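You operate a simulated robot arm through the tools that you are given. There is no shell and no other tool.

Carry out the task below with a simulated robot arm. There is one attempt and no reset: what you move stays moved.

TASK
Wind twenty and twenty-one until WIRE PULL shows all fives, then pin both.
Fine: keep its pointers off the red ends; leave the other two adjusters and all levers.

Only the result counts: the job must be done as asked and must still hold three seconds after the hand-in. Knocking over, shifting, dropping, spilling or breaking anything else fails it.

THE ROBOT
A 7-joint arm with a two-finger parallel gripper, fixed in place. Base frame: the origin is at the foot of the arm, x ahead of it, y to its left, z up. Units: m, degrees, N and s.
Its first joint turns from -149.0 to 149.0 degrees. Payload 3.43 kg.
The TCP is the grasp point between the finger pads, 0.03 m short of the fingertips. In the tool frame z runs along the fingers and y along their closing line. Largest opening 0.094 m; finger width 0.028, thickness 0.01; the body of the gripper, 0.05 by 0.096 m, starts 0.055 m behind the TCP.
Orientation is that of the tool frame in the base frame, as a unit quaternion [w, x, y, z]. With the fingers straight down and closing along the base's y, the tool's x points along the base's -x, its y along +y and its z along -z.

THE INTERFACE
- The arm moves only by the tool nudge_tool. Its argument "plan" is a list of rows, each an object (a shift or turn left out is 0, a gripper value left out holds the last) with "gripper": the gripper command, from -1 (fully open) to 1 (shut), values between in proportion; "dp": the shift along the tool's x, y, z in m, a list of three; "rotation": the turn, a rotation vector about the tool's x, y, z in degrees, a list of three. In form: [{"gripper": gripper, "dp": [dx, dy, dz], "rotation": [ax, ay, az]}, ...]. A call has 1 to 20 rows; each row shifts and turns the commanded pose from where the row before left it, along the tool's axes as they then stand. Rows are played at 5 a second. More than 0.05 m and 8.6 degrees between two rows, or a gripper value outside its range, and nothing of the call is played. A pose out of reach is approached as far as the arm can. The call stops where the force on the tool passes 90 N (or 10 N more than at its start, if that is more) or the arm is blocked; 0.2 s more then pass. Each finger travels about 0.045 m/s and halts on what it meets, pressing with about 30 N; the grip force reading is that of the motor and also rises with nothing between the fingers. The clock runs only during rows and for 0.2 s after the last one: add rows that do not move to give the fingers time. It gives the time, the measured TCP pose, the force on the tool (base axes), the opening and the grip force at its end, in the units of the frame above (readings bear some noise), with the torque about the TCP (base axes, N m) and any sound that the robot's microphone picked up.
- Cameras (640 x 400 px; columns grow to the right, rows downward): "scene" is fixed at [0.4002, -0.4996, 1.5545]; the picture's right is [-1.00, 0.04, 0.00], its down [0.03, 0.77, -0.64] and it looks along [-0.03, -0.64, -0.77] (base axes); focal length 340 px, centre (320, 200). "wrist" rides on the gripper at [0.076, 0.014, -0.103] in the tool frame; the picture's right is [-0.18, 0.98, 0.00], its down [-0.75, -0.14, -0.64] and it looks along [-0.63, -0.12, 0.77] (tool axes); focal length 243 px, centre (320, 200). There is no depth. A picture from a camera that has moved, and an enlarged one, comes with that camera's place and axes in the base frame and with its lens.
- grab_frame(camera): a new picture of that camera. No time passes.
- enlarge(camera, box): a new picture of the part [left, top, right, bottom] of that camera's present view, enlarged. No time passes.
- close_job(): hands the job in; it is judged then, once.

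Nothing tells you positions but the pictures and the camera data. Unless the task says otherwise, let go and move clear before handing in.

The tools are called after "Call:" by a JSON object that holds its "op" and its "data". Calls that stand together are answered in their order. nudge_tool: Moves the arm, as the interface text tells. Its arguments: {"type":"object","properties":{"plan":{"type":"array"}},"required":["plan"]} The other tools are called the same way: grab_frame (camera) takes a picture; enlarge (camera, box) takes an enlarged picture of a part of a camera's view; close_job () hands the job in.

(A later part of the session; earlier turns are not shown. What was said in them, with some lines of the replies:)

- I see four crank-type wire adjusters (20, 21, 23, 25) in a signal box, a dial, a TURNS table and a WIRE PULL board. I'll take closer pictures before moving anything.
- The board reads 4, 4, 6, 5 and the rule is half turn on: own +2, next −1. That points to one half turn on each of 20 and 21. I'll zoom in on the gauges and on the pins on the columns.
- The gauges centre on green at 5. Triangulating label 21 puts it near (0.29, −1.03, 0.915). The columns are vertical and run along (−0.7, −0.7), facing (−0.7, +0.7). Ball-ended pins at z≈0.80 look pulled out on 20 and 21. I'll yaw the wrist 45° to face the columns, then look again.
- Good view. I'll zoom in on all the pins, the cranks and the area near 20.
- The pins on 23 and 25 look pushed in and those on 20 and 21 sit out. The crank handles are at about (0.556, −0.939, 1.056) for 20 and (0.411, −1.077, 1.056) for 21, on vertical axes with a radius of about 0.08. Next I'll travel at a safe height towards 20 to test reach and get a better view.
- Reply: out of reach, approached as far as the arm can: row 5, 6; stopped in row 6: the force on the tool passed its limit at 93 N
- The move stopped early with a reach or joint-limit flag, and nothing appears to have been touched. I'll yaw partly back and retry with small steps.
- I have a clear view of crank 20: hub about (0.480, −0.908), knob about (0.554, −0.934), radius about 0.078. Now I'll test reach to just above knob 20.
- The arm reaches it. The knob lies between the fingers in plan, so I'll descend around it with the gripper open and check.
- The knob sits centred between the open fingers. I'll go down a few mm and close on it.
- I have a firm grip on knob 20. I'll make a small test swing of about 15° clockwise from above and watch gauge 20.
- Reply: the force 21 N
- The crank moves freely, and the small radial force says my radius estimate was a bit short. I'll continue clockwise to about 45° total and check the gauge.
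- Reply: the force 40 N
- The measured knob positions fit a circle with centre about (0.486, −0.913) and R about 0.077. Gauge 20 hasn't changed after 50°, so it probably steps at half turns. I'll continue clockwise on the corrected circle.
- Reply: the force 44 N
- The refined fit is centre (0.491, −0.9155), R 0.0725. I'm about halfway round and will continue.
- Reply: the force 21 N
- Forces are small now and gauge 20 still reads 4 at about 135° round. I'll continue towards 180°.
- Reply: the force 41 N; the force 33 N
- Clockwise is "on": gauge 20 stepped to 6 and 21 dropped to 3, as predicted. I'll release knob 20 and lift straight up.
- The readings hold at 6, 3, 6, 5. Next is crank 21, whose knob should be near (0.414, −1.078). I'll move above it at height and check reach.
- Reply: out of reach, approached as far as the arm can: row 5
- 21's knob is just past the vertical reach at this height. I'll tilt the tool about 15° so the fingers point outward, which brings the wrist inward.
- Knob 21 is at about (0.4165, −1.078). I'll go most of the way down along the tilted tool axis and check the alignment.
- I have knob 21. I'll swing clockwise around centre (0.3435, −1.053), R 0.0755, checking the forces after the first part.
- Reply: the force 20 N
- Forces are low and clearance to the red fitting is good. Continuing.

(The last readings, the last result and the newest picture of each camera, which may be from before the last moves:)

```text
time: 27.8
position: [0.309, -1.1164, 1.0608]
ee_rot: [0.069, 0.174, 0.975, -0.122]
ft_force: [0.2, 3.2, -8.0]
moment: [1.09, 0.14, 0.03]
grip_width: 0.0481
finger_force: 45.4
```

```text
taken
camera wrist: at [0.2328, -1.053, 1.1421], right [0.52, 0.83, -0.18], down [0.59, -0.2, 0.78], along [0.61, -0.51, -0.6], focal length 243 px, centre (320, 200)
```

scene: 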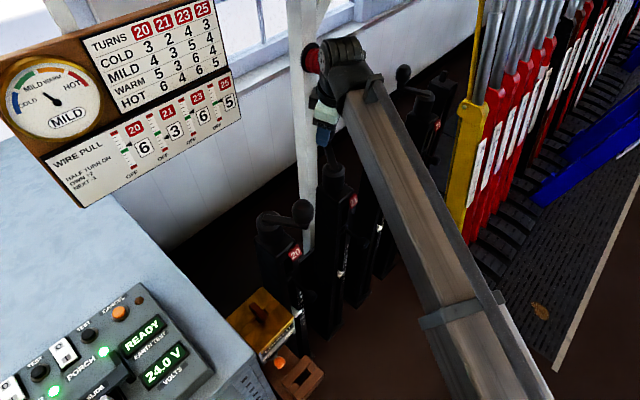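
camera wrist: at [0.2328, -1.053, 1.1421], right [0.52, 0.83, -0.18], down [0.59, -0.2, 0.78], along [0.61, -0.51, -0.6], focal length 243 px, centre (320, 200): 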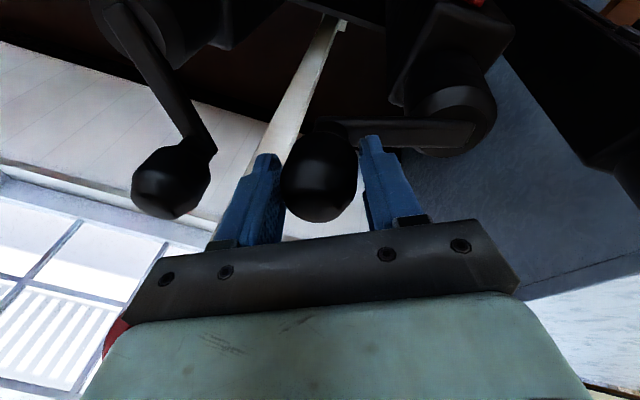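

Call:
{"op": "nudge_tool", "data": {"plan": [{"dp": [0.0125, 0.0027, -0.0029]}, {"dp": [0.0118, 0.005, -0.0033]}, {"dp": [0.0106, 0.0069, -0.0035]}, {}]}}

Call:
{"op": "grab_frame", "data": {"camera": "wrist"}}

```text
time: 28.8
position: [0.2831, -1.0925, 1.0624]
ee_rot: [0.071, 0.175, 0.974, -0.124]
ft_force: [11.0, 6.5, -11.0]
moment: [1.07, -0.71, 0.04]
grip_width: 0.0476
finger_force: 45.4
```

```text
taken
camera wrist: at [0.2065, -1.0278, 1.1419], right [0.52, 0.83, -0.18], down [0.59, -0.2, 0.78], along [0.62, -0.51, -0.6], focal length 243 px, centre (320, 200)
```

wrist: 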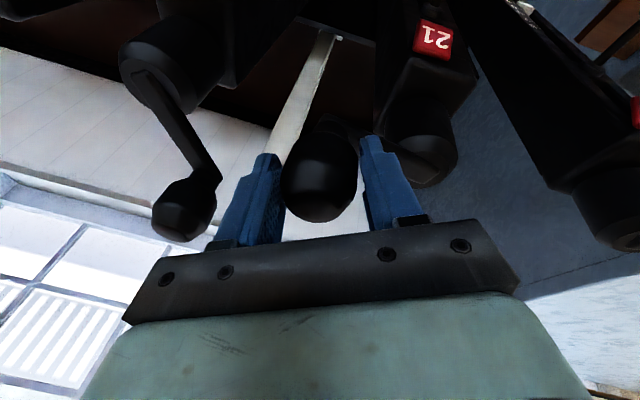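

Call:
{"op": "nudge_tool", "data": {"plan": [{"dp": [0.0075, 0.0092, -0.0036]}, {"dp": [0.0075, 0.0102, -0.0037]}, {"dp": [0.0055, 0.0114, -0.0036]}, {"dp": [0.0034, 0.0122, -0.0034]}, {}]}}

Call:
{"op": "enlarge", "data": {"camera": "scene", "box": [50, 75, 245, 210]}}

Call:
{"op": "grab_frame", "data": {"camera": "wrist"}}

```text
time: 30.0
position: [0.2723, -1.0433, 1.0617]
ee_rot: [0.069, 0.175, 0.974, -0.124]
ft_force: [6.9, -0.2, -20.6]
moment: [0.89, -1.14, 0.02]
grip_width: 0.0478
finger_force: 44.7
```

```text
2.96 times, centred on (148, 142) of scene
camera zoom: at [0.4002, -0.4996, 1.5545], right [-1.0, 0.04, 0.0], down [0.03, 0.77, -0.64], along [-0.03, -0.64, -0.77], focal length 1007 px, centre (831, 370)
```

zoom: 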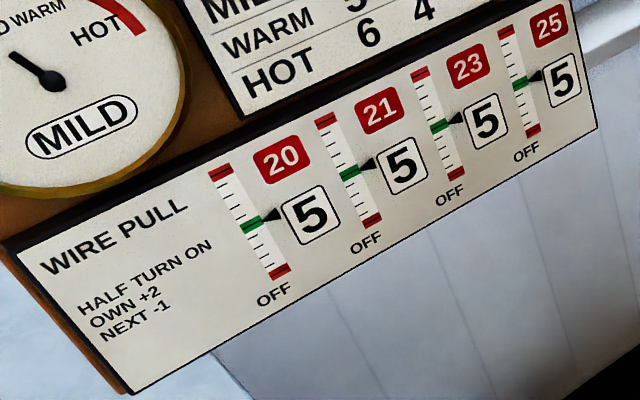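

```text
taken
camera wrist: at [0.196, -0.9785, 1.1422], right [0.52, 0.83, -0.18], down [0.59, -0.2, 0.78], along [0.61, -0.51, -0.6], focal length 243 px, centre (320, 200)
```

wrist: 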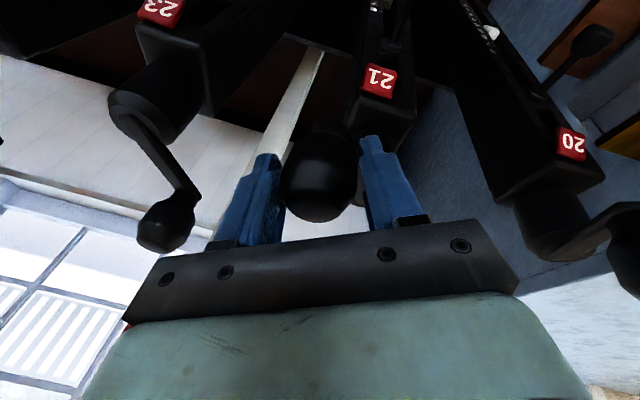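

The board now shows 5 5 5 5. I'll finish the last 10° so crank 21 is at a true half turn for pinning, then release and lift.

Call:
{"op": "nudge_tool", "data": {"plan": [{"dp": [0.0012, 0.0128, -0.0031]}, {}, {}]}}

Call:
{"op": "enlarge", "data": {"camera": "scene", "box": [50, 75, 245, 210]}}

```text
time: 30.8
position: [0.2746, -1.03, 1.0606]
ee_rot: [0.069, 0.174, 0.975, -0.123]
ft_force: [9.4, -0.3, -11.4]
moment: [1.74, 0.43, 0.01]
grip_width: 0.0478
finger_force: 45.2
```

```text
2.96 times, centred on (148, 142) of scene
camera zoom: at [0.4002, -0.4996, 1.5545], right [-1.0, 0.04, 0.0], down [0.03, 0.77, -0.64], along [-0.03, -0.64, -0.77], focal length 1007 px, centre (831, 370)
```

zoom: 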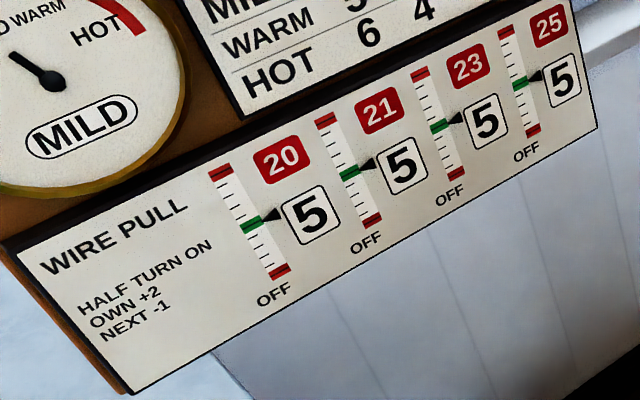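

Call:
{"op": "nudge_tool", "data": {"plan": [{"gripper": -1}, {"gripper": -1}, {"gripper": -1}, {"gripper": -1}, {"dp": [0, 0, -0.03]}, {"dp": [0, 0, -0.04]}, {"dp": [0, 0, -0.04]}, {"dp": [0, 0, -0.03]}, {}]}}

Call:
{"op": "grab_frame", "data": {"camera": "wrist"}}

Call:
{"op": "grab_frame", "data": {"camera": "scene"}}

```text
time: 32.8
position: [0.2644, -0.9913, 1.1928]
ee_rot: [0.07, 0.173, 0.975, -0.124]
ft_force: [0.1, 0.5, 0.3]
moment: [0.0, -0.02, 0.03]
grip_width: 0.094
finger_force: 0.1
```

```text
taken
camera wrist: at [0.1873, -0.9264, 1.274], right [0.52, 0.83, -0.18], down [0.59, -0.2, 0.78], along [0.62, -0.51, -0.6], focal length 243 px, centre (320, 200)
```

wrist: 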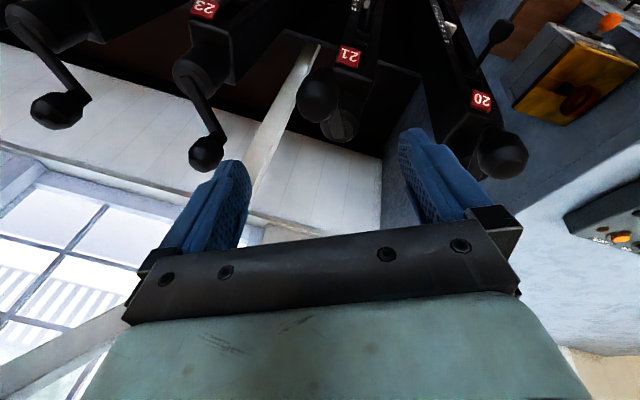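

```text
taken
```

scene: 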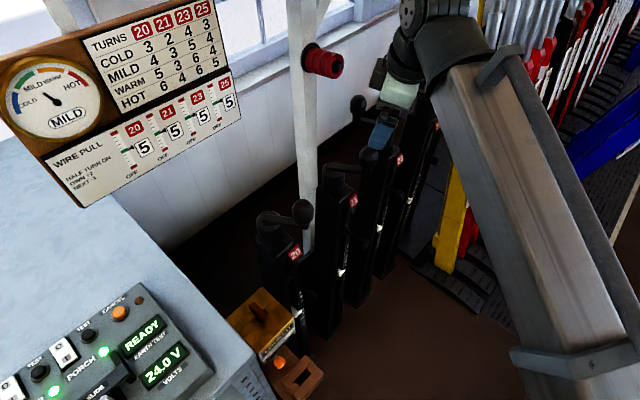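

All four gauges read five and hold. Next come the pins. The knob of each crank now overhangs its pin, so I'll approach from the front with the tool tilted about 35°, pushing with closed fingers. First I'll retract, close and re-orient.

Call:
{"op": "nudge_tool", "data": {"plan": [{"gripper": 1, "dp": [0.033, 0.0243, -0.002]}, {"dp": [0.033, 0.0243, 0.004]}, {"dp": [0.033, 0.0243, 0.006]}, {"dp": [0.033, 0.0243, 0.006]}, {"dp": [0.033, 0.0243, 0.006]}, {"dp": [0.033, 0.0243, 0.006]}, {"rotation": [-2.57, -6.0, 2.03]}, {"rotation": [-2.57, -6.0, 2.03]}, {"rotation": [-2.57, -6.0, 2.03]}, {"rotation": [-2.57, -6.0, 2.03]}, {}]}}

Call:
{"op": "grab_frame", "data": {"camera": "wrist"}}

Call:
{"op": "grab_frame", "data": {"camera": "scene"}}

```text
time: 35.2
position: [0.1323, -0.8023, 1.1047]
ee_rot: [0.294, 0.206, 0.931, -0.065]
ft_force: [0.7, 0.0, 0.1]
moment: [-0.02, -0.01, -0.02]
grip_width: 0.0
finger_force: 30.7
```

```text
taken
camera wrist: at [0.0274, -0.7391, 1.1439], right [0.55, 0.83, 0.11], down [0.16, -0.23, 0.96], along [0.82, -0.51, -0.26], focal length 243 px, centre (320, 200)
```

wrist: 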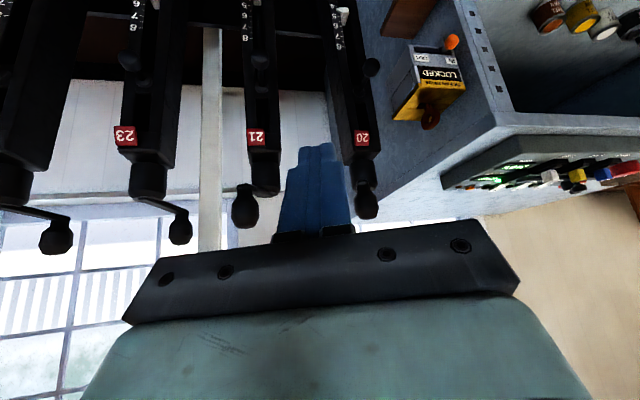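

```text
taken
```

scene: 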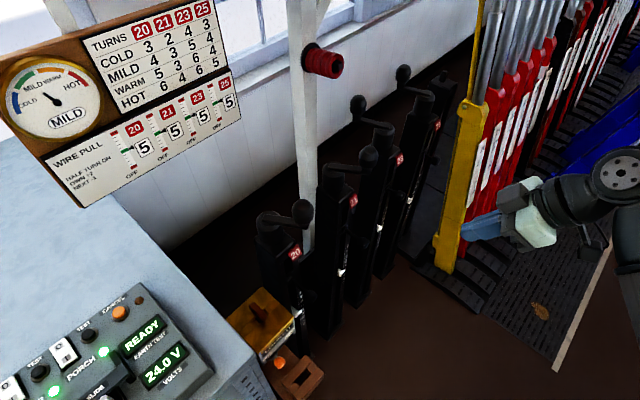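

Call:
{"op": "enlarge", "data": {"camera": "wrist", "box": [90, 0, 290, 140]}}

Call:
{"op": "enlarge", "data": {"camera": "wrist", "box": [230, 0, 480, 160]}}

Call:
{"op": "enlarge", "data": {"camera": "scene", "box": [220, 180, 420, 400]}}

```text
2.86 times, centred on (190, 70) of wrist
camera zoom: at [0.0274, -0.7391, 1.1439], right [0.55, 0.83, 0.11], down [0.16, -0.23, 0.96], along [0.82, -0.51, -0.26], focal length 693 px, centre (691, 571)
```

zoom: 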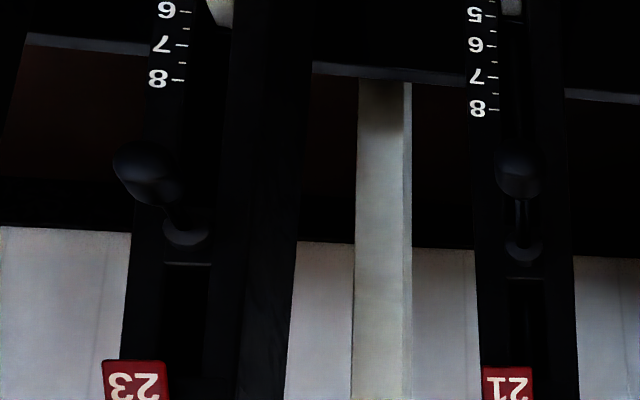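

```text
2.50 times, centred on (355, 80) of wrist
camera zoom: at [0.0274, -0.7391, 1.1439], right [0.55, 0.83, 0.11], down [0.16, -0.23, 0.96], along [0.82, -0.51, -0.26], focal length 606 px, centre (232, 500)
```

zoom: 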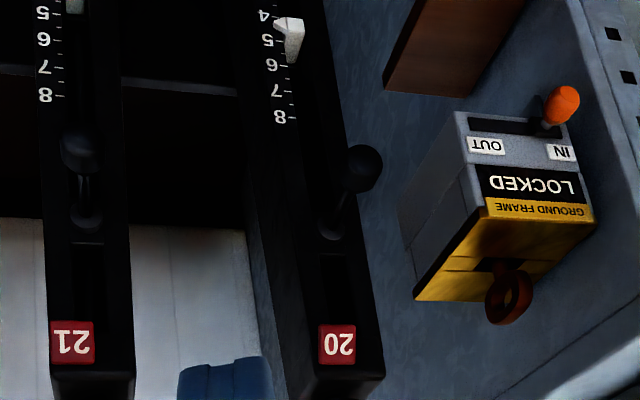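

```text
1.82 times, centred on (320, 290) of scene
camera zoom: at [0.4002, -0.4996, 1.5545], right [-1.0, 0.04, 0.0], down [0.03, 0.77, -0.64], along [-0.03, -0.64, -0.77], focal length 618 px, centre (320, 36)
```

zoom: 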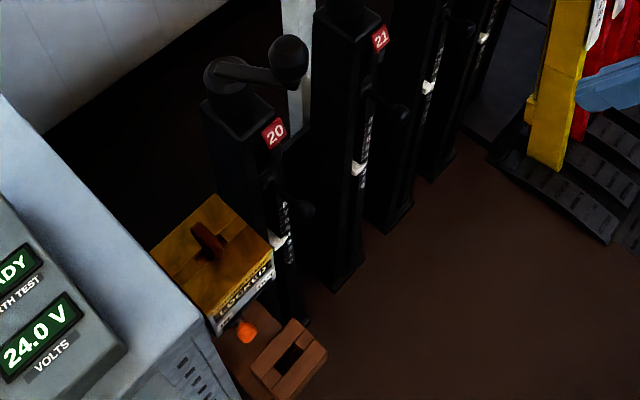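

The view from here confirms the pins. The ball on 23, which is pinned, stands about 40 mm off its face, while 20 and 21 stand about 62–67 mm out, so pinning means pushing in about 22 mm. Ball 21 is at about (0.261, −0.971, 0.81) and ball 20 at about (0.4025, −0.830, 0.81). I'll move to in front of pin 21.

Call:
{"op": "nudge_tool", "data": {"plan": [{"gripper": 1, "dp": [0.0112, -0.0098, 0.0384]}, {"dp": [0.0112, -0.0098, 0.0384]}, {"dp": [0.0112, -0.0098, 0.0384]}, {"dp": [0.0112, -0.0098, 0.0384]}, {"dp": [0.0112, -0.0098, 0.0384]}, {"dp": [0.0112, -0.0098, 0.0384]}, {}]}}

Call:
{"op": "grab_frame", "data": {"camera": "wrist"}}

Call:
{"op": "grab_frame", "data": {"camera": "scene"}}

```text
time: 36.8
position: [0.1803, -0.8867, 0.874]
ee_rot: [0.294, 0.206, 0.931, -0.065]
ft_force: [1.1, -0.2, 0.2]
moment: [0.0, -0.02, 0.0]
grip_width: 0.0
finger_force: 30.0
```

```text
taken
camera wrist: at [0.0754, -0.823, 0.9141], right [0.55, 0.83, 0.11], down [0.17, -0.23, 0.96], along [0.82, -0.51, -0.27], focal length 243 px, centre (320, 200)
```

wrist: 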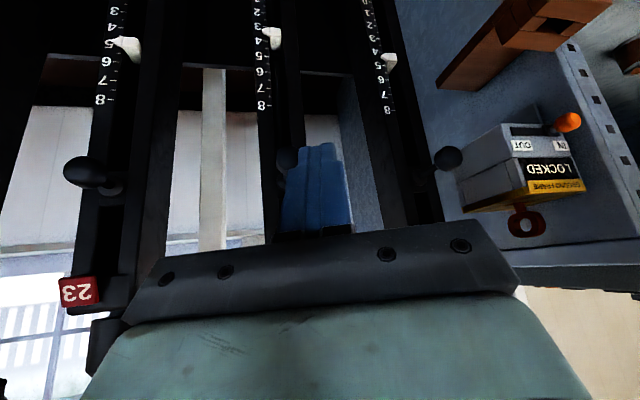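

```text
taken
```

scene: 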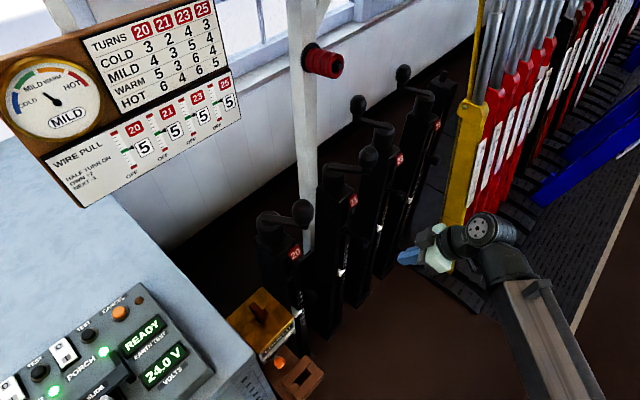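

Call:
{"op": "enlarge", "data": {"camera": "wrist", "box": [240, 100, 500, 240]}}

Call:
{"op": "enlarge", "data": {"camera": "scene", "box": [280, 190, 440, 310]}}

```text
2.46 times, centred on (370, 170) of wrist
camera zoom: at [0.0754, -0.823, 0.9141], right [0.55, 0.83, 0.11], down [0.17, -0.23, 0.96], along [0.82, -0.51, -0.27], focal length 597 px, centre (197, 274)
```

zoom: 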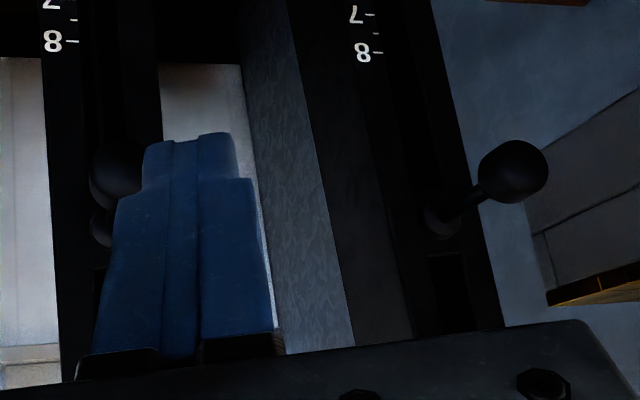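

```text
3.33 times, centred on (360, 250) of scene
camera zoom: at [0.4002, -0.4996, 1.5545], right [-1.0, 0.04, 0.0], down [0.03, 0.77, -0.64], along [-0.03, -0.64, -0.77], focal length 1133 px, centre (187, 33)
```

zoom: 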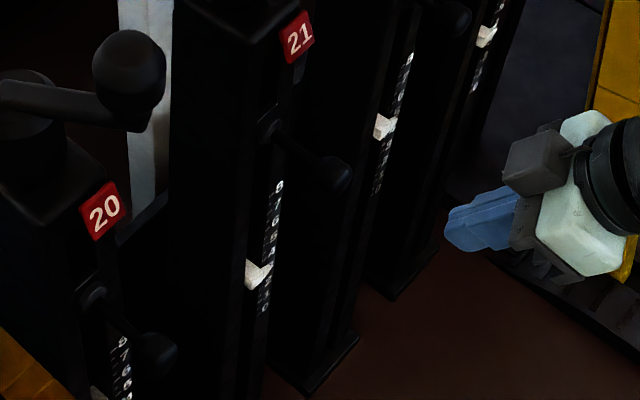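

Refined: ball 21 at (0.262, −0.971, 0.803) and ball 20 at (0.4055, −0.833, 0.802). I'll move to the standoff in front of pin 21.

Call:
{"op": "nudge_tool", "data": {"plan": [{"dp": [0.0125, -0.0107, 0.0394]}, {"dp": [0.0126, -0.0107, 0.0393]}, {}]}}

Call:
{"op": "grab_frame", "data": {"camera": "wrist"}}

Call:
{"op": "enlarge", "data": {"camera": "scene", "box": [280, 190, 440, 310]}}

```text
time: 37.6
position: [0.1909, -0.9152, 0.7958]
ee_rot: [0.293, 0.206, 0.931, -0.065]
ft_force: [0.3, 0.5, 0.0]
moment: [0.04, 0.01, -0.02]
grip_width: 0.0001
finger_force: 29.9
```

```text
taken
camera wrist: at [0.0866, -0.8538, 0.8354], right [0.55, 0.83, 0.11], down [0.17, -0.23, 0.96], along [0.82, -0.51, -0.27], focal length 243 px, centre (320, 200)
```

wrist: 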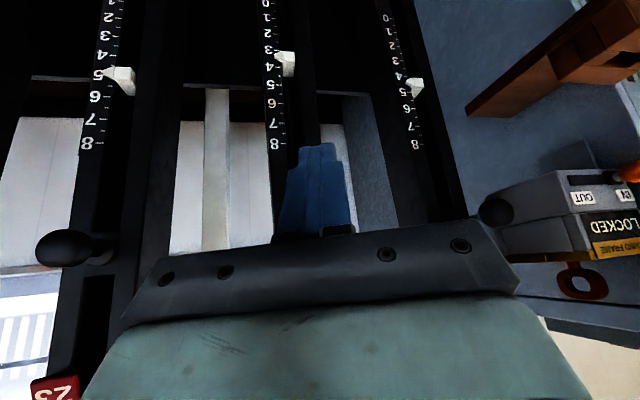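

```text
3.33 times, centred on (360, 250) of scene
camera zoom: at [0.4002, -0.4996, 1.5545], right [-1.0, 0.04, 0.0], down [0.03, 0.77, -0.64], along [-0.03, -0.64, -0.77], focal length 1133 px, centre (187, 33)
```

zoom: 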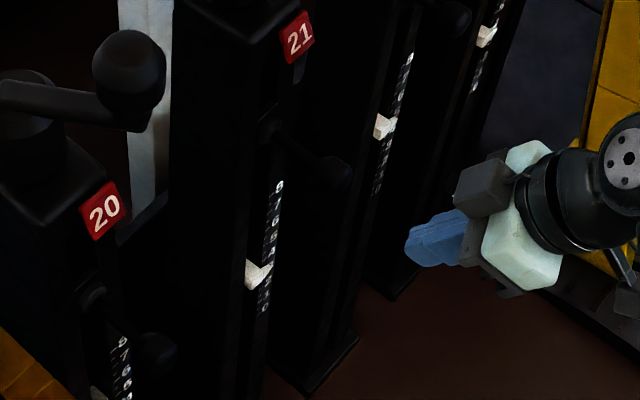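

Call:
{"op": "nudge_tool", "data": {"plan": [{"dp": [-0.0115, -0.0047, 0.0081]}, {"dp": [-0.0115, -0.0047, 0.0081]}, {"dp": [-0.0115, -0.0051, 0.0081]}, {}]}}

Call:
{"op": "enlarge", "data": {"camera": "scene", "box": [280, 190, 440, 310]}}

Call:
{"op": "grab_frame", "data": {"camera": "wrist"}}

```text
time: 38.6
position: [0.2224, -0.9498, 0.7963]
ee_rot: [0.294, 0.205, 0.931, -0.065]
ft_force: [-1.2, 0.3, 0.6]
moment: [0.0, -0.03, -0.01]
grip_width: 0.0
finger_force: 29.9
```

```text
3.33 times, centred on (360, 250) of scene
camera zoom: at [0.4002, -0.4996, 1.5545], right [-1.0, 0.04, 0.0], down [0.03, 0.77, -0.64], along [-0.03, -0.64, -0.77], focal length 1133 px, centre (187, 33)
```

zoom: 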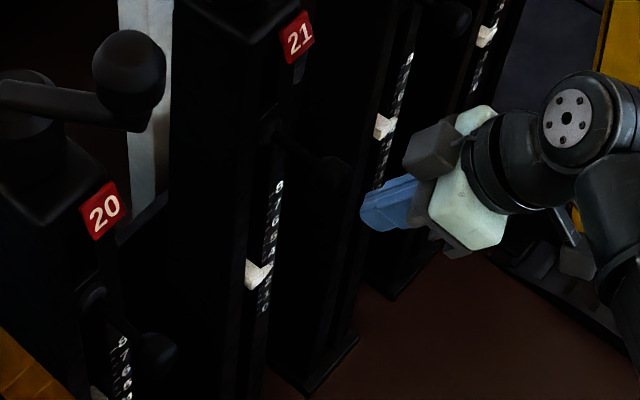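

```text
taken
camera wrist: at [0.1173, -0.8851, 0.8367], right [0.55, 0.83, 0.11], down [0.17, -0.23, 0.96], along [0.82, -0.51, -0.27], focal length 243 px, centre (320, 200)
```

wrist: 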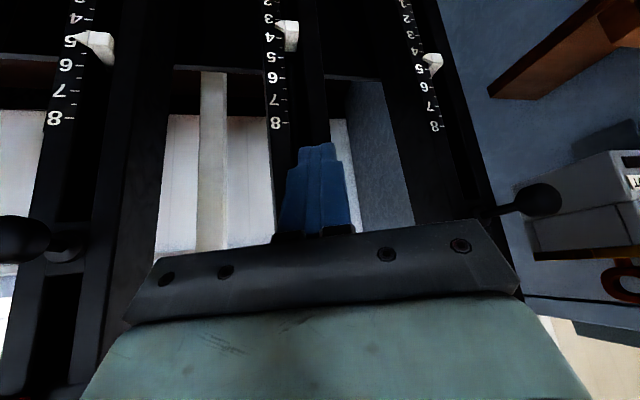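

The fingers are about 15 mm short of the ball and well aligned. Now I'll push in small steps, watching the force.

Call:
{"op": "nudge_tool", "data": {"plan": [{"dp": [-0.00615, -0.0027, 0.0043]}, {"dp": [-0.00615, -0.0027, 0.0043]}, {"dp": [-0.00615, -0.0027, 0.0043]}, {}]}}

Call:
{"op": "enlarge", "data": {"camera": "scene", "box": [280, 190, 440, 310]}}

```text
time: 39.6
position: [0.2388, -0.9639, 0.7945]
ee_rot: [0.294, 0.206, 0.931, -0.066]
ft_force: [-0.5, 0.6, 0.0]
moment: [-0.03, -0.02, 0.03]
grip_width: 0.0
finger_force: 30.4
```

```text
3.33 times, centred on (360, 250) of scene
camera zoom: at [0.4002, -0.4996, 1.5545], right [-1.0, 0.04, 0.0], down [0.03, 0.77, -0.64], along [-0.03, -0.64, -0.77], focal length 1133 px, centre (187, 33)
```

zoom: 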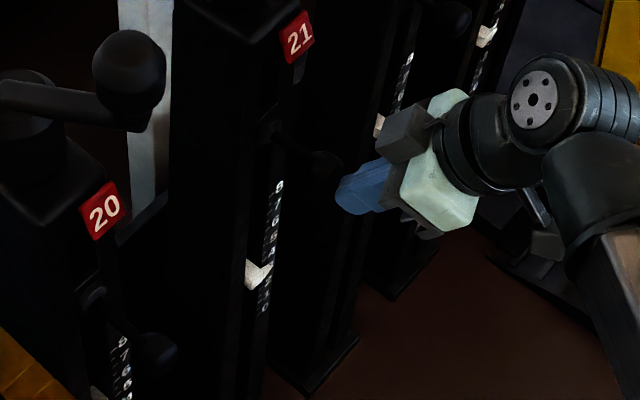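

Call:
{"op": "nudge_tool", "data": {"plan": [{"dp": [-0.00615, -0.0027, 0.0043]}, {"dp": [-0.00615, -0.0027, 0.0043]}, {}]}}

Call:
{"op": "enlarge", "data": {"camera": "scene", "box": [280, 190, 440, 310]}}

Call:
{"op": "grab_frame", "data": {"camera": "wrist"}}

```text
time: 40.4
position: [0.249, -0.976, 0.7956]
ee_rot: [0.292, 0.206, 0.932, -0.065]
ft_force: [-14.2, 8.1, -7.7]
moment: [0.18, 0.26, 0.02]
grip_width: 0.0
finger_force: 30.5
```

```text
3.33 times, centred on (360, 250) of scene
camera zoom: at [0.4002, -0.4996, 1.5545], right [-1.0, 0.04, 0.0], down [0.03, 0.77, -0.64], along [-0.03, -0.64, -0.77], focal length 1133 px, centre (187, 33)
```

zoom: 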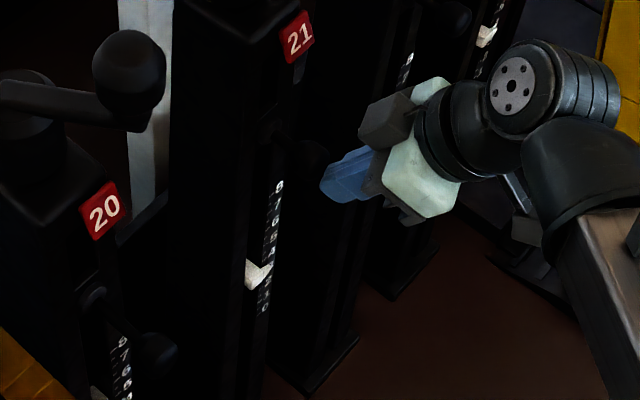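

```text
taken
camera wrist: at [0.145, -0.9126, 0.836], right [0.55, 0.83, 0.11], down [0.17, -0.23, 0.96], along [0.82, -0.51, -0.27], focal length 243 px, centre (320, 200)
```

wrist: 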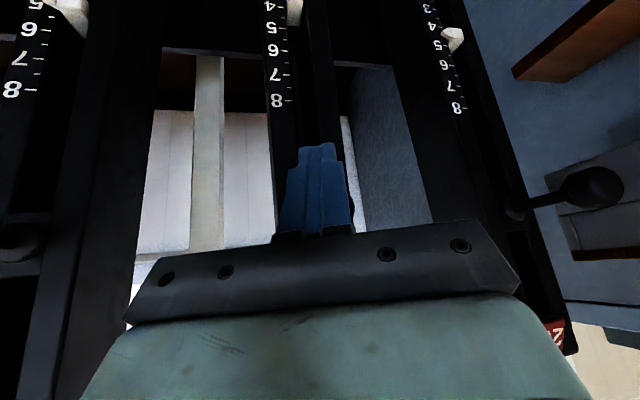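

Call:
{"op": "nudge_tool", "data": {"plan": [{"dp": [-0.0038, -0.0017, 0.0027]}, {}, {}]}}

Call:
{"op": "enlarge", "data": {"camera": "scene", "box": [310, 190, 400, 260]}}

```text
time: 41.2
position: [0.2496, -0.9776, 0.7961]
ee_rot: [0.289, 0.205, 0.933, -0.063]
ft_force: [-38.7, 32.9, -18.2]
moment: [0.31, 0.79, 0.07]
grip_width: 0.0
finger_force: 29.6
```

```text
5.71 times, centred on (355, 225) of scene
camera zoom: at [0.4002, -0.4996, 1.5545], right [-1.0, 0.04, 0.0], down [0.03, 0.77, -0.64], along [-0.03, -0.64, -0.77], focal length 1942 px, centre (120, 57)
```

zoom: 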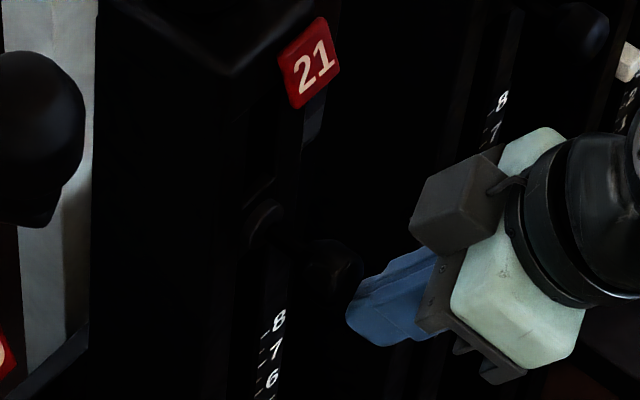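

The force has risen sharply with almost no travel, so the pin is at its stop. I'll back off and compare it with pins 23 and 25.

Call:
{"op": "nudge_tool", "data": {"plan": [{"dp": [0.0115, 0.0051, -0.0081]}, {"dp": [0.0115, 0.0051, -0.0081]}, {"dp": [0.0154, 0.0068, -0.0108]}, {"dp": [0.0154, 0.0068, -0.0108]}, {"dp": [0.0, 0.0, -0.05]}, {"dp": [0.0, 0.0, -0.05]}, {}]}}

Call:
{"op": "grab_frame", "data": {"camera": "wrist"}}

Call:
{"op": "enlarge", "data": {"camera": "scene", "box": [280, 150, 440, 270]}}

Call:
{"op": "grab_frame", "data": {"camera": "scene"}}

```text
time: 42.8
position: [0.1526, -0.9103, 0.8808]
ee_rot: [0.294, 0.206, 0.931, -0.065]
ft_force: [-0.4, 0.6, -0.2]
moment: [-0.01, -0.02, -0.02]
grip_width: 0.0
finger_force: 29.8
```

```text
taken
camera wrist: at [0.0468, -0.8465, 0.9198], right [0.55, 0.83, 0.11], down [0.17, -0.23, 0.96], along [0.82, -0.51, -0.27], focal length 243 px, centre (320, 200)
```

wrist: 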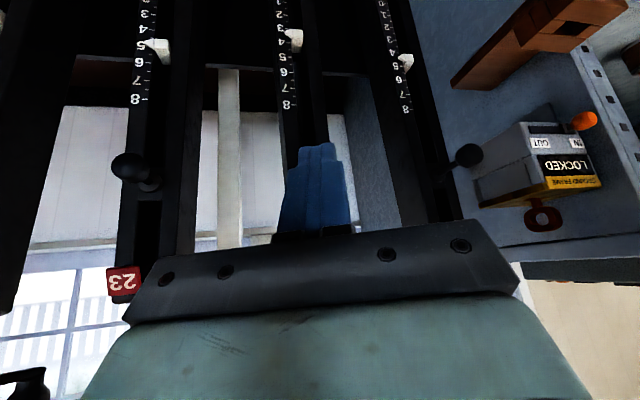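

```text
3.33 times, centred on (360, 210) of scene
camera zoom: at [0.4002, -0.4996, 1.5545], right [-1.0, 0.04, 0.0], down [0.03, 0.77, -0.64], along [-0.03, -0.64, -0.77], focal length 1133 px, centre (187, 167)
```

zoom: 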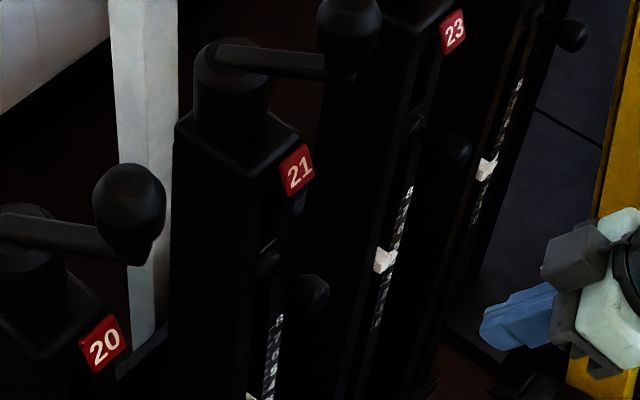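

```text
taken
```

scene: 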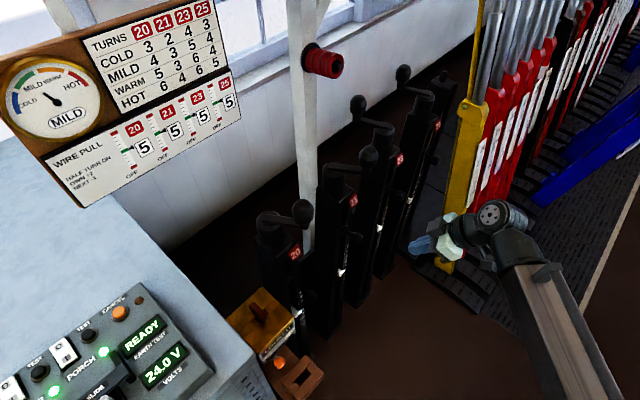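

Pin 21 now matches the seated look of 23. Next I'll move to the standoff in front of pin 20.

Call:
{"op": "nudge_tool", "data": {"plan": [{"dp": [-0.0071, 0.0324, 0.0214]}, {"dp": [-0.0071, 0.0324, 0.0214]}, {"dp": [-0.0071, 0.0324, 0.0214]}, {"dp": [-0.0071, 0.0324, 0.0214]}, {"dp": [-0.0071, 0.0324, 0.0214]}, {"dp": [-0.0071, 0.0324, 0.0214]}, {}]}}

Call:
{"op": "grab_frame", "data": {"camera": "wrist"}}

Call:
{"op": "grab_frame", "data": {"camera": "scene"}}

Call:
{"op": "enlarge", "data": {"camera": "scene", "box": [240, 220, 400, 340]}}

```text
time: 44.4
position: [0.3321, -0.7782, 0.7954]
ee_rot: [0.295, 0.206, 0.931, -0.064]
ft_force: [-0.2, -0.7, -0.3]
moment: [0.01, -0.02, 0.0]
grip_width: 0.0001
finger_force: 29.8
```

```text
taken
camera wrist: at [0.2258, -0.7157, 0.8359], right [0.55, 0.83, 0.11], down [0.17, -0.23, 0.96], along [0.82, -0.51, -0.27], focal length 243 px, centre (320, 200)
```

wrist: 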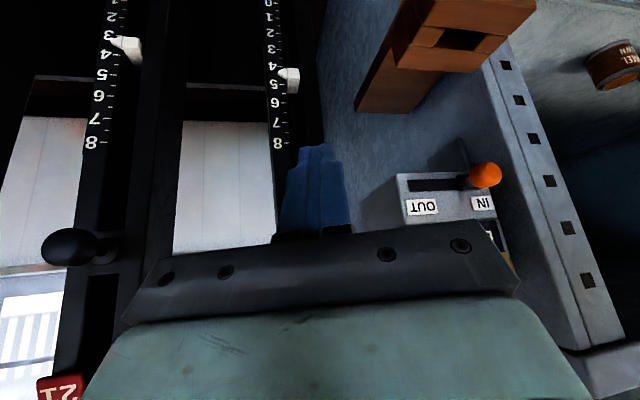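

```text
taken
```

scene: 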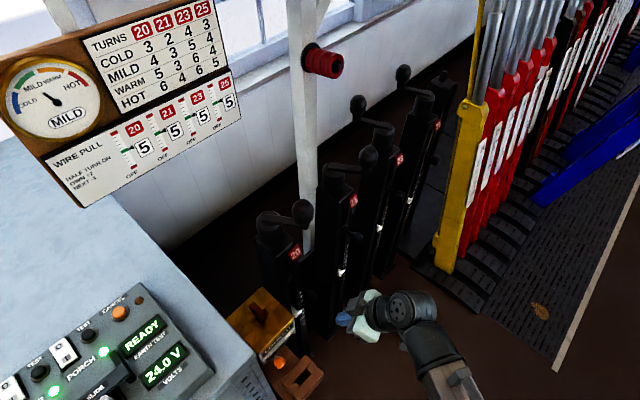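

```text
3.33 times, centred on (320, 280) of scene
camera zoom: at [0.4002, -0.4996, 1.5545], right [-1.0, 0.04, 0.0], down [0.03, 0.77, -0.64], along [-0.03, -0.64, -0.77], focal length 1133 px, centre (320, -67)
```

zoom: 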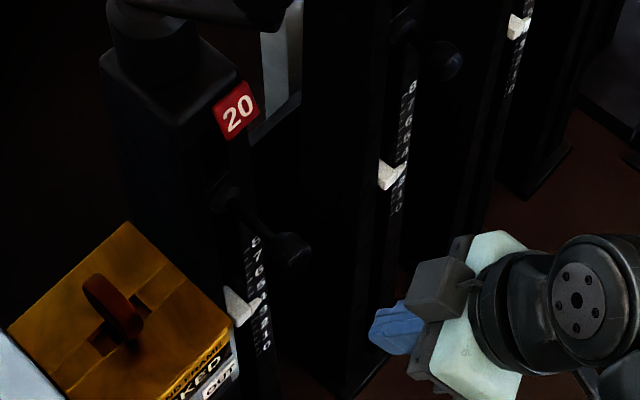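

Clearance to the LOCKED box is good. I'll advance along the pin axis.

Call:
{"op": "nudge_tool", "data": {"plan": [{"dp": [-0.0115, -0.0051, 0.0081]}, {"dp": [-0.0115, -0.0051, 0.0081]}, {"dp": [-0.0115, -0.0051, 0.0081]}, {"dp": [-0.0077, -0.0034, 0.0054]}, {}]}}

Call:
{"op": "enlarge", "data": {"camera": "scene", "box": [240, 220, 400, 340]}}

Call:
{"op": "grab_frame", "data": {"camera": "wrist"}}

```text
time: 45.6
position: [0.3709, -0.816, 0.7978]
ee_rot: [0.295, 0.205, 0.931, -0.065]
ft_force: [0.2, 0.0, 0.1]
moment: [-0.01, -0.03, 0.01]
grip_width: 0.0003
finger_force: 30.3
```

```text
3.33 times, centred on (320, 280) of scene
camera zoom: at [0.4002, -0.4996, 1.5545], right [-1.0, 0.04, 0.0], down [0.03, 0.77, -0.64], along [-0.03, -0.64, -0.77], focal length 1133 px, centre (320, -67)
```

zoom: 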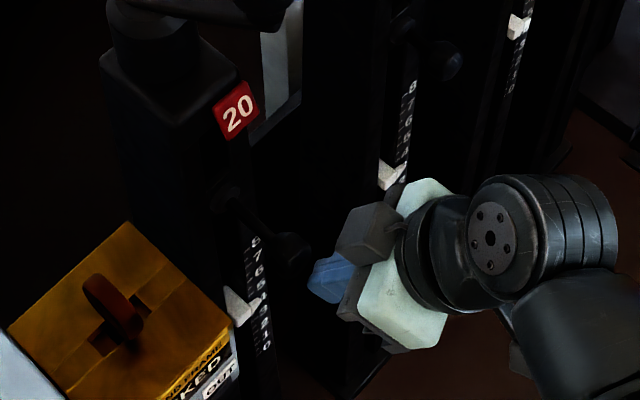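

```text
taken
camera wrist: at [0.2666, -0.7525, 0.8378], right [0.55, 0.83, 0.11], down [0.17, -0.23, 0.96], along [0.82, -0.51, -0.27], focal length 243 px, centre (320, 200)
```

wrist: 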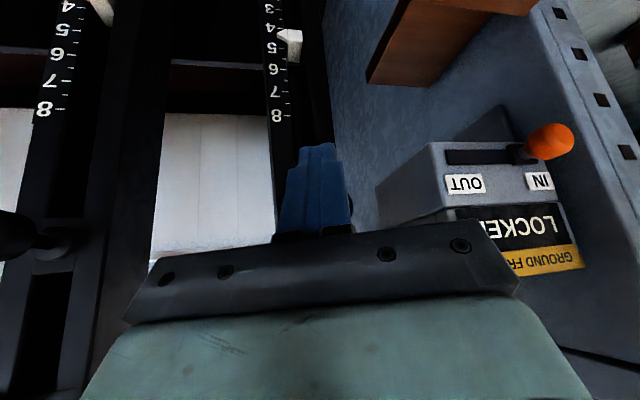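

Call:
{"op": "nudge_tool", "data": {"plan": [{"dp": [-0.00615, -0.0029, 0.0043]}, {"dp": [-0.00615, -0.0029, 0.0043]}, {"dp": [-0.00615, -0.0029, 0.0043]}, {}]}}

Call:
{"op": "enlarge", "data": {"camera": "scene", "box": [240, 220, 400, 340]}}

```text
time: 46.6
position: [0.3891, -0.833, 0.8004]
ee_rot: [0.294, 0.205, 0.931, -0.065]
ft_force: [-1.1, 2.1, -1.4]
moment: [0.06, 0.05, 0.01]
grip_width: 0.0001
finger_force: 30.2
```

```text
3.33 times, centred on (320, 280) of scene
camera zoom: at [0.4002, -0.4996, 1.5545], right [-1.0, 0.04, 0.0], down [0.03, 0.77, -0.64], along [-0.03, -0.64, -0.77], focal length 1133 px, centre (320, -67)
```

zoom: 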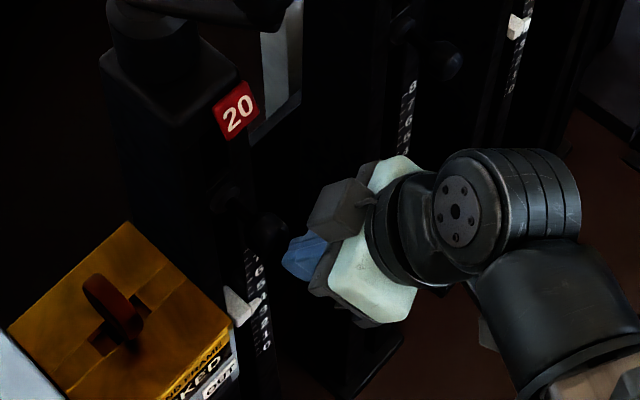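

Call:
{"op": "nudge_tool", "data": {"plan": [{"dp": [-0.0042, -0.0021, 0.0037]}, {"dp": [-0.0042, -0.0021, 0.0037]}, {}, {}]}}

Call:
{"op": "enlarge", "data": {"camera": "scene", "box": [240, 220, 400, 340]}}

```text
time: 47.6
position: [0.3925, -0.8362, 0.7967]
ee_rot: [0.286, 0.204, 0.934, -0.063]
ft_force: [-58.1, 36.6, -22.1]
moment: [0.31, 1.04, -0.02]
grip_width: 0.0
finger_force: 30.0
```

```text
3.33 times, centred on (320, 280) of scene
camera zoom: at [0.4002, -0.4996, 1.5545], right [-1.0, 0.04, 0.0], down [0.03, 0.77, -0.64], along [-0.03, -0.64, -0.77], focal length 1133 px, centre (320, -67)
```

zoom: 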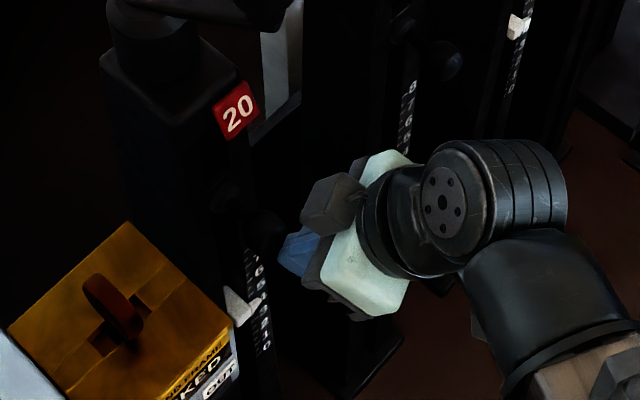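

Pin 20 is at its stop, with 70 N and no further travel. I'll back off and verify everything.

Call:
{"op": "nudge_tool", "data": {"plan": [{"dp": [0.0115, 0.0051, -0.0081]}, {"dp": [0.0115, 0.0051, -0.0081]}, {"dp": [0.0154, 0.0068, -0.0108]}, {"dp": [0.0154, 0.0068, -0.0108]}, {"dp": [0.0154, 0.0, -0.03]}, {"dp": [0.0, 0.0, -0.05]}, {"dp": [0.0, -0.03, -0.04]}, {"dp": [0.0, -0.03, -0.04]}, {"dp": [0.0, -0.03, -0.04]}, {}]}}

Call:
{"op": "grab_frame", "data": {"camera": "wrist"}}

Call:
{"op": "grab_frame", "data": {"camera": "scene"}}

Call:
{"op": "enlarge", "data": {"camera": "scene", "box": [240, 180, 420, 320]}}

Call:
{"op": "enlarge", "data": {"camera": "scene", "box": [50, 75, 245, 210]}}

```text
time: 49.8
position: [0.1955, -0.821, 0.9541]
ee_rot: [0.294, 0.205, 0.931, -0.064]
ft_force: [0.0, -0.1, 0.5]
moment: [-0.01, 0.03, 0.02]
grip_width: 0.0001
finger_force: 30.0
```

```text
taken
camera wrist: at [0.0905, -0.7577, 0.9936], right [0.55, 0.83, 0.11], down [0.17, -0.23, 0.96], along [0.82, -0.51, -0.27], focal length 243 px, centre (320, 200)
```

wrist: 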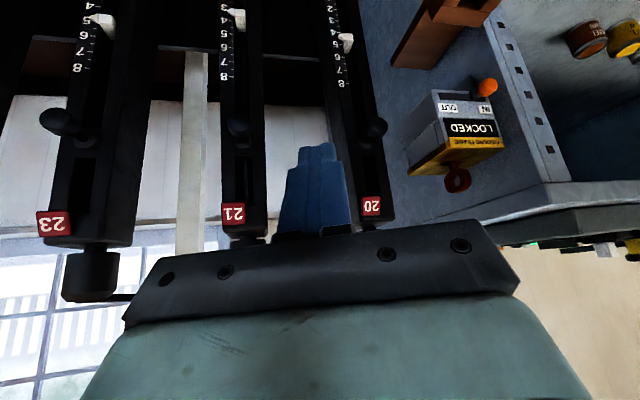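

```text
taken
```

scene: 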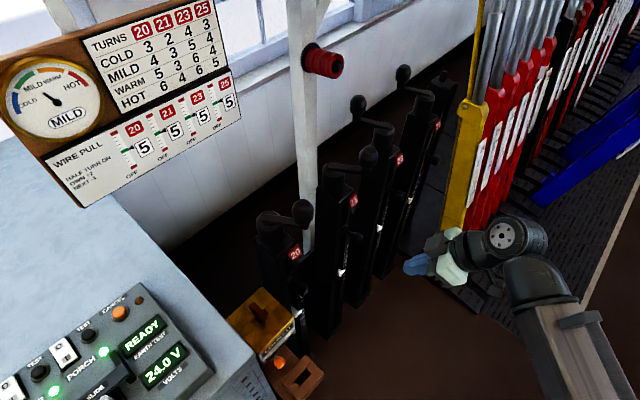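

```text
2.86 times, centred on (330, 250) of scene
camera zoom: at [0.4002, -0.4996, 1.5545], right [-1.0, 0.04, 0.0], down [0.03, 0.77, -0.64], along [-0.03, -0.64, -0.77], focal length 971 px, centre (291, 57)
```

zoom: 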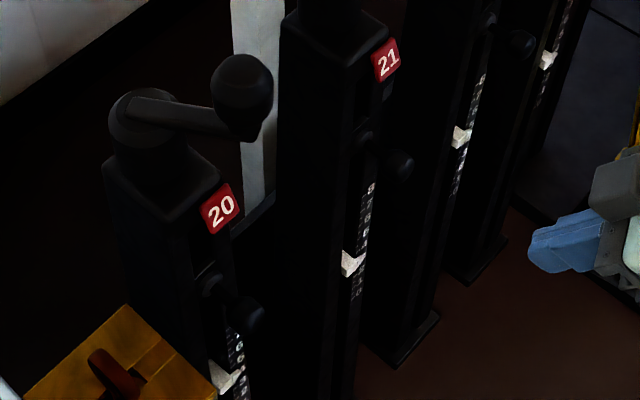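

```text
2.96 times, centred on (148, 142) of scene
camera zoom: at [0.4002, -0.4996, 1.5545], right [-1.0, 0.04, 0.0], down [0.03, 0.77, -0.64], along [-0.03, -0.64, -0.77], focal length 1007 px, centre (831, 370)
```

zoom: 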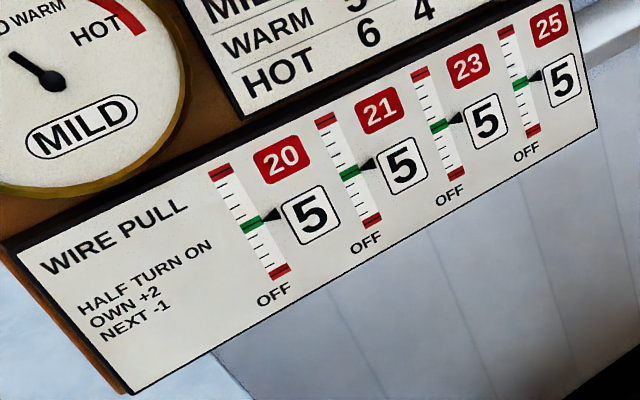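

Call:
{"op": "enlarge", "data": {"camera": "wrist", "box": [20, 70, 270, 230]}}

Call:
{"op": "enlarge", "data": {"camera": "wrist", "box": [200, 70, 420, 230]}}

Call:
{"op": "enlarge", "data": {"camera": "scene", "box": [350, 100, 460, 200]}}

```text
2.50 times, centred on (145, 150) of wrist
camera zoom: at [0.0905, -0.7577, 0.9936], right [0.55, 0.83, 0.11], down [0.17, -0.23, 0.96], along [0.82, -0.51, -0.27], focal length 606 px, centre (758, 325)
```

zoom: 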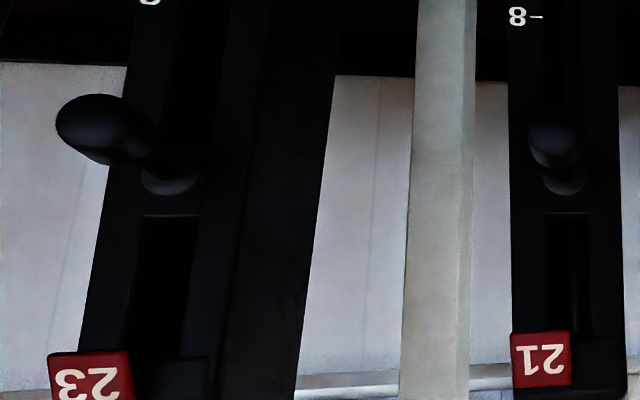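

```text
2.50 times, centred on (310, 150) of wrist
camera zoom: at [0.0905, -0.7577, 0.9936], right [0.55, 0.83, 0.11], down [0.17, -0.23, 0.96], along [0.82, -0.51, -0.27], focal length 606 px, centre (345, 325)
```

zoom: 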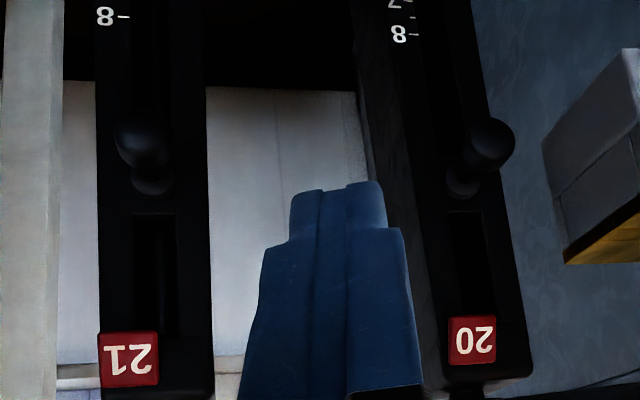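

```text
4.00 times, centred on (405, 150) of scene
camera zoom: at [0.4002, -0.4996, 1.5545], right [-1.0, 0.04, 0.0], down [0.03, 0.77, -0.64], along [-0.03, -0.64, -0.77], focal length 1359 px, centre (-20, 400)
```

zoom: 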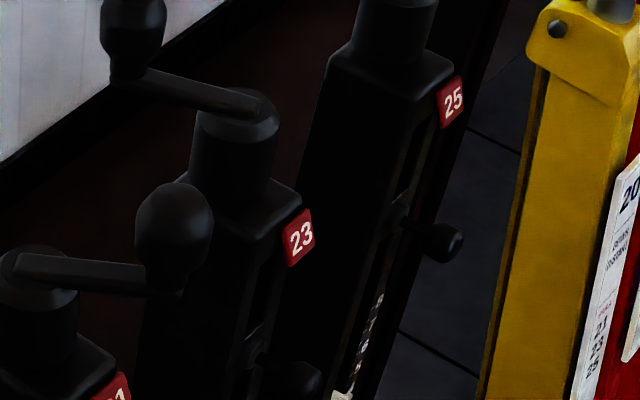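

WIRE PULL shows 5 5 5 5. Pins 20 and 21 both sit at the same depth as the seated pins on 23 and 25, and the arm is clear of everything. The other adjusters, levers and desk items are unmoved, so I'm handing in.

Call:
{"op": "close_job", "data": {}}

```text
The job is handed in.
```

I've handed the job in: WIRE PULL shows 5 on all four gauges, and pins 20 and 21 are pushed fully in.

- **Winding:** I gave 20 and then 21 one half turn each, clockwise seen from above. The readings went from 4, 4, 6, 5 to 6, 3, 6, 5, then to 5, 5, 5, 5. The pointers only ever read between 3 and 6, so none reached a red end.
- **Pinning:** I pushed each pin in until it stopped against a firm resistance. Both stayed in after I backed off, at about the same depth as the pin on 23, which was already in.
- **Left alone:** I didn't touch adjusters 23 and 25 or the levers, and the arm was clear of everything at hand-in. An early move stopped on a 93 N force reading, but the pictures showed no contact and nothing had moved.

I haven't seen the verdict, only the confirmation that the job was handed in.
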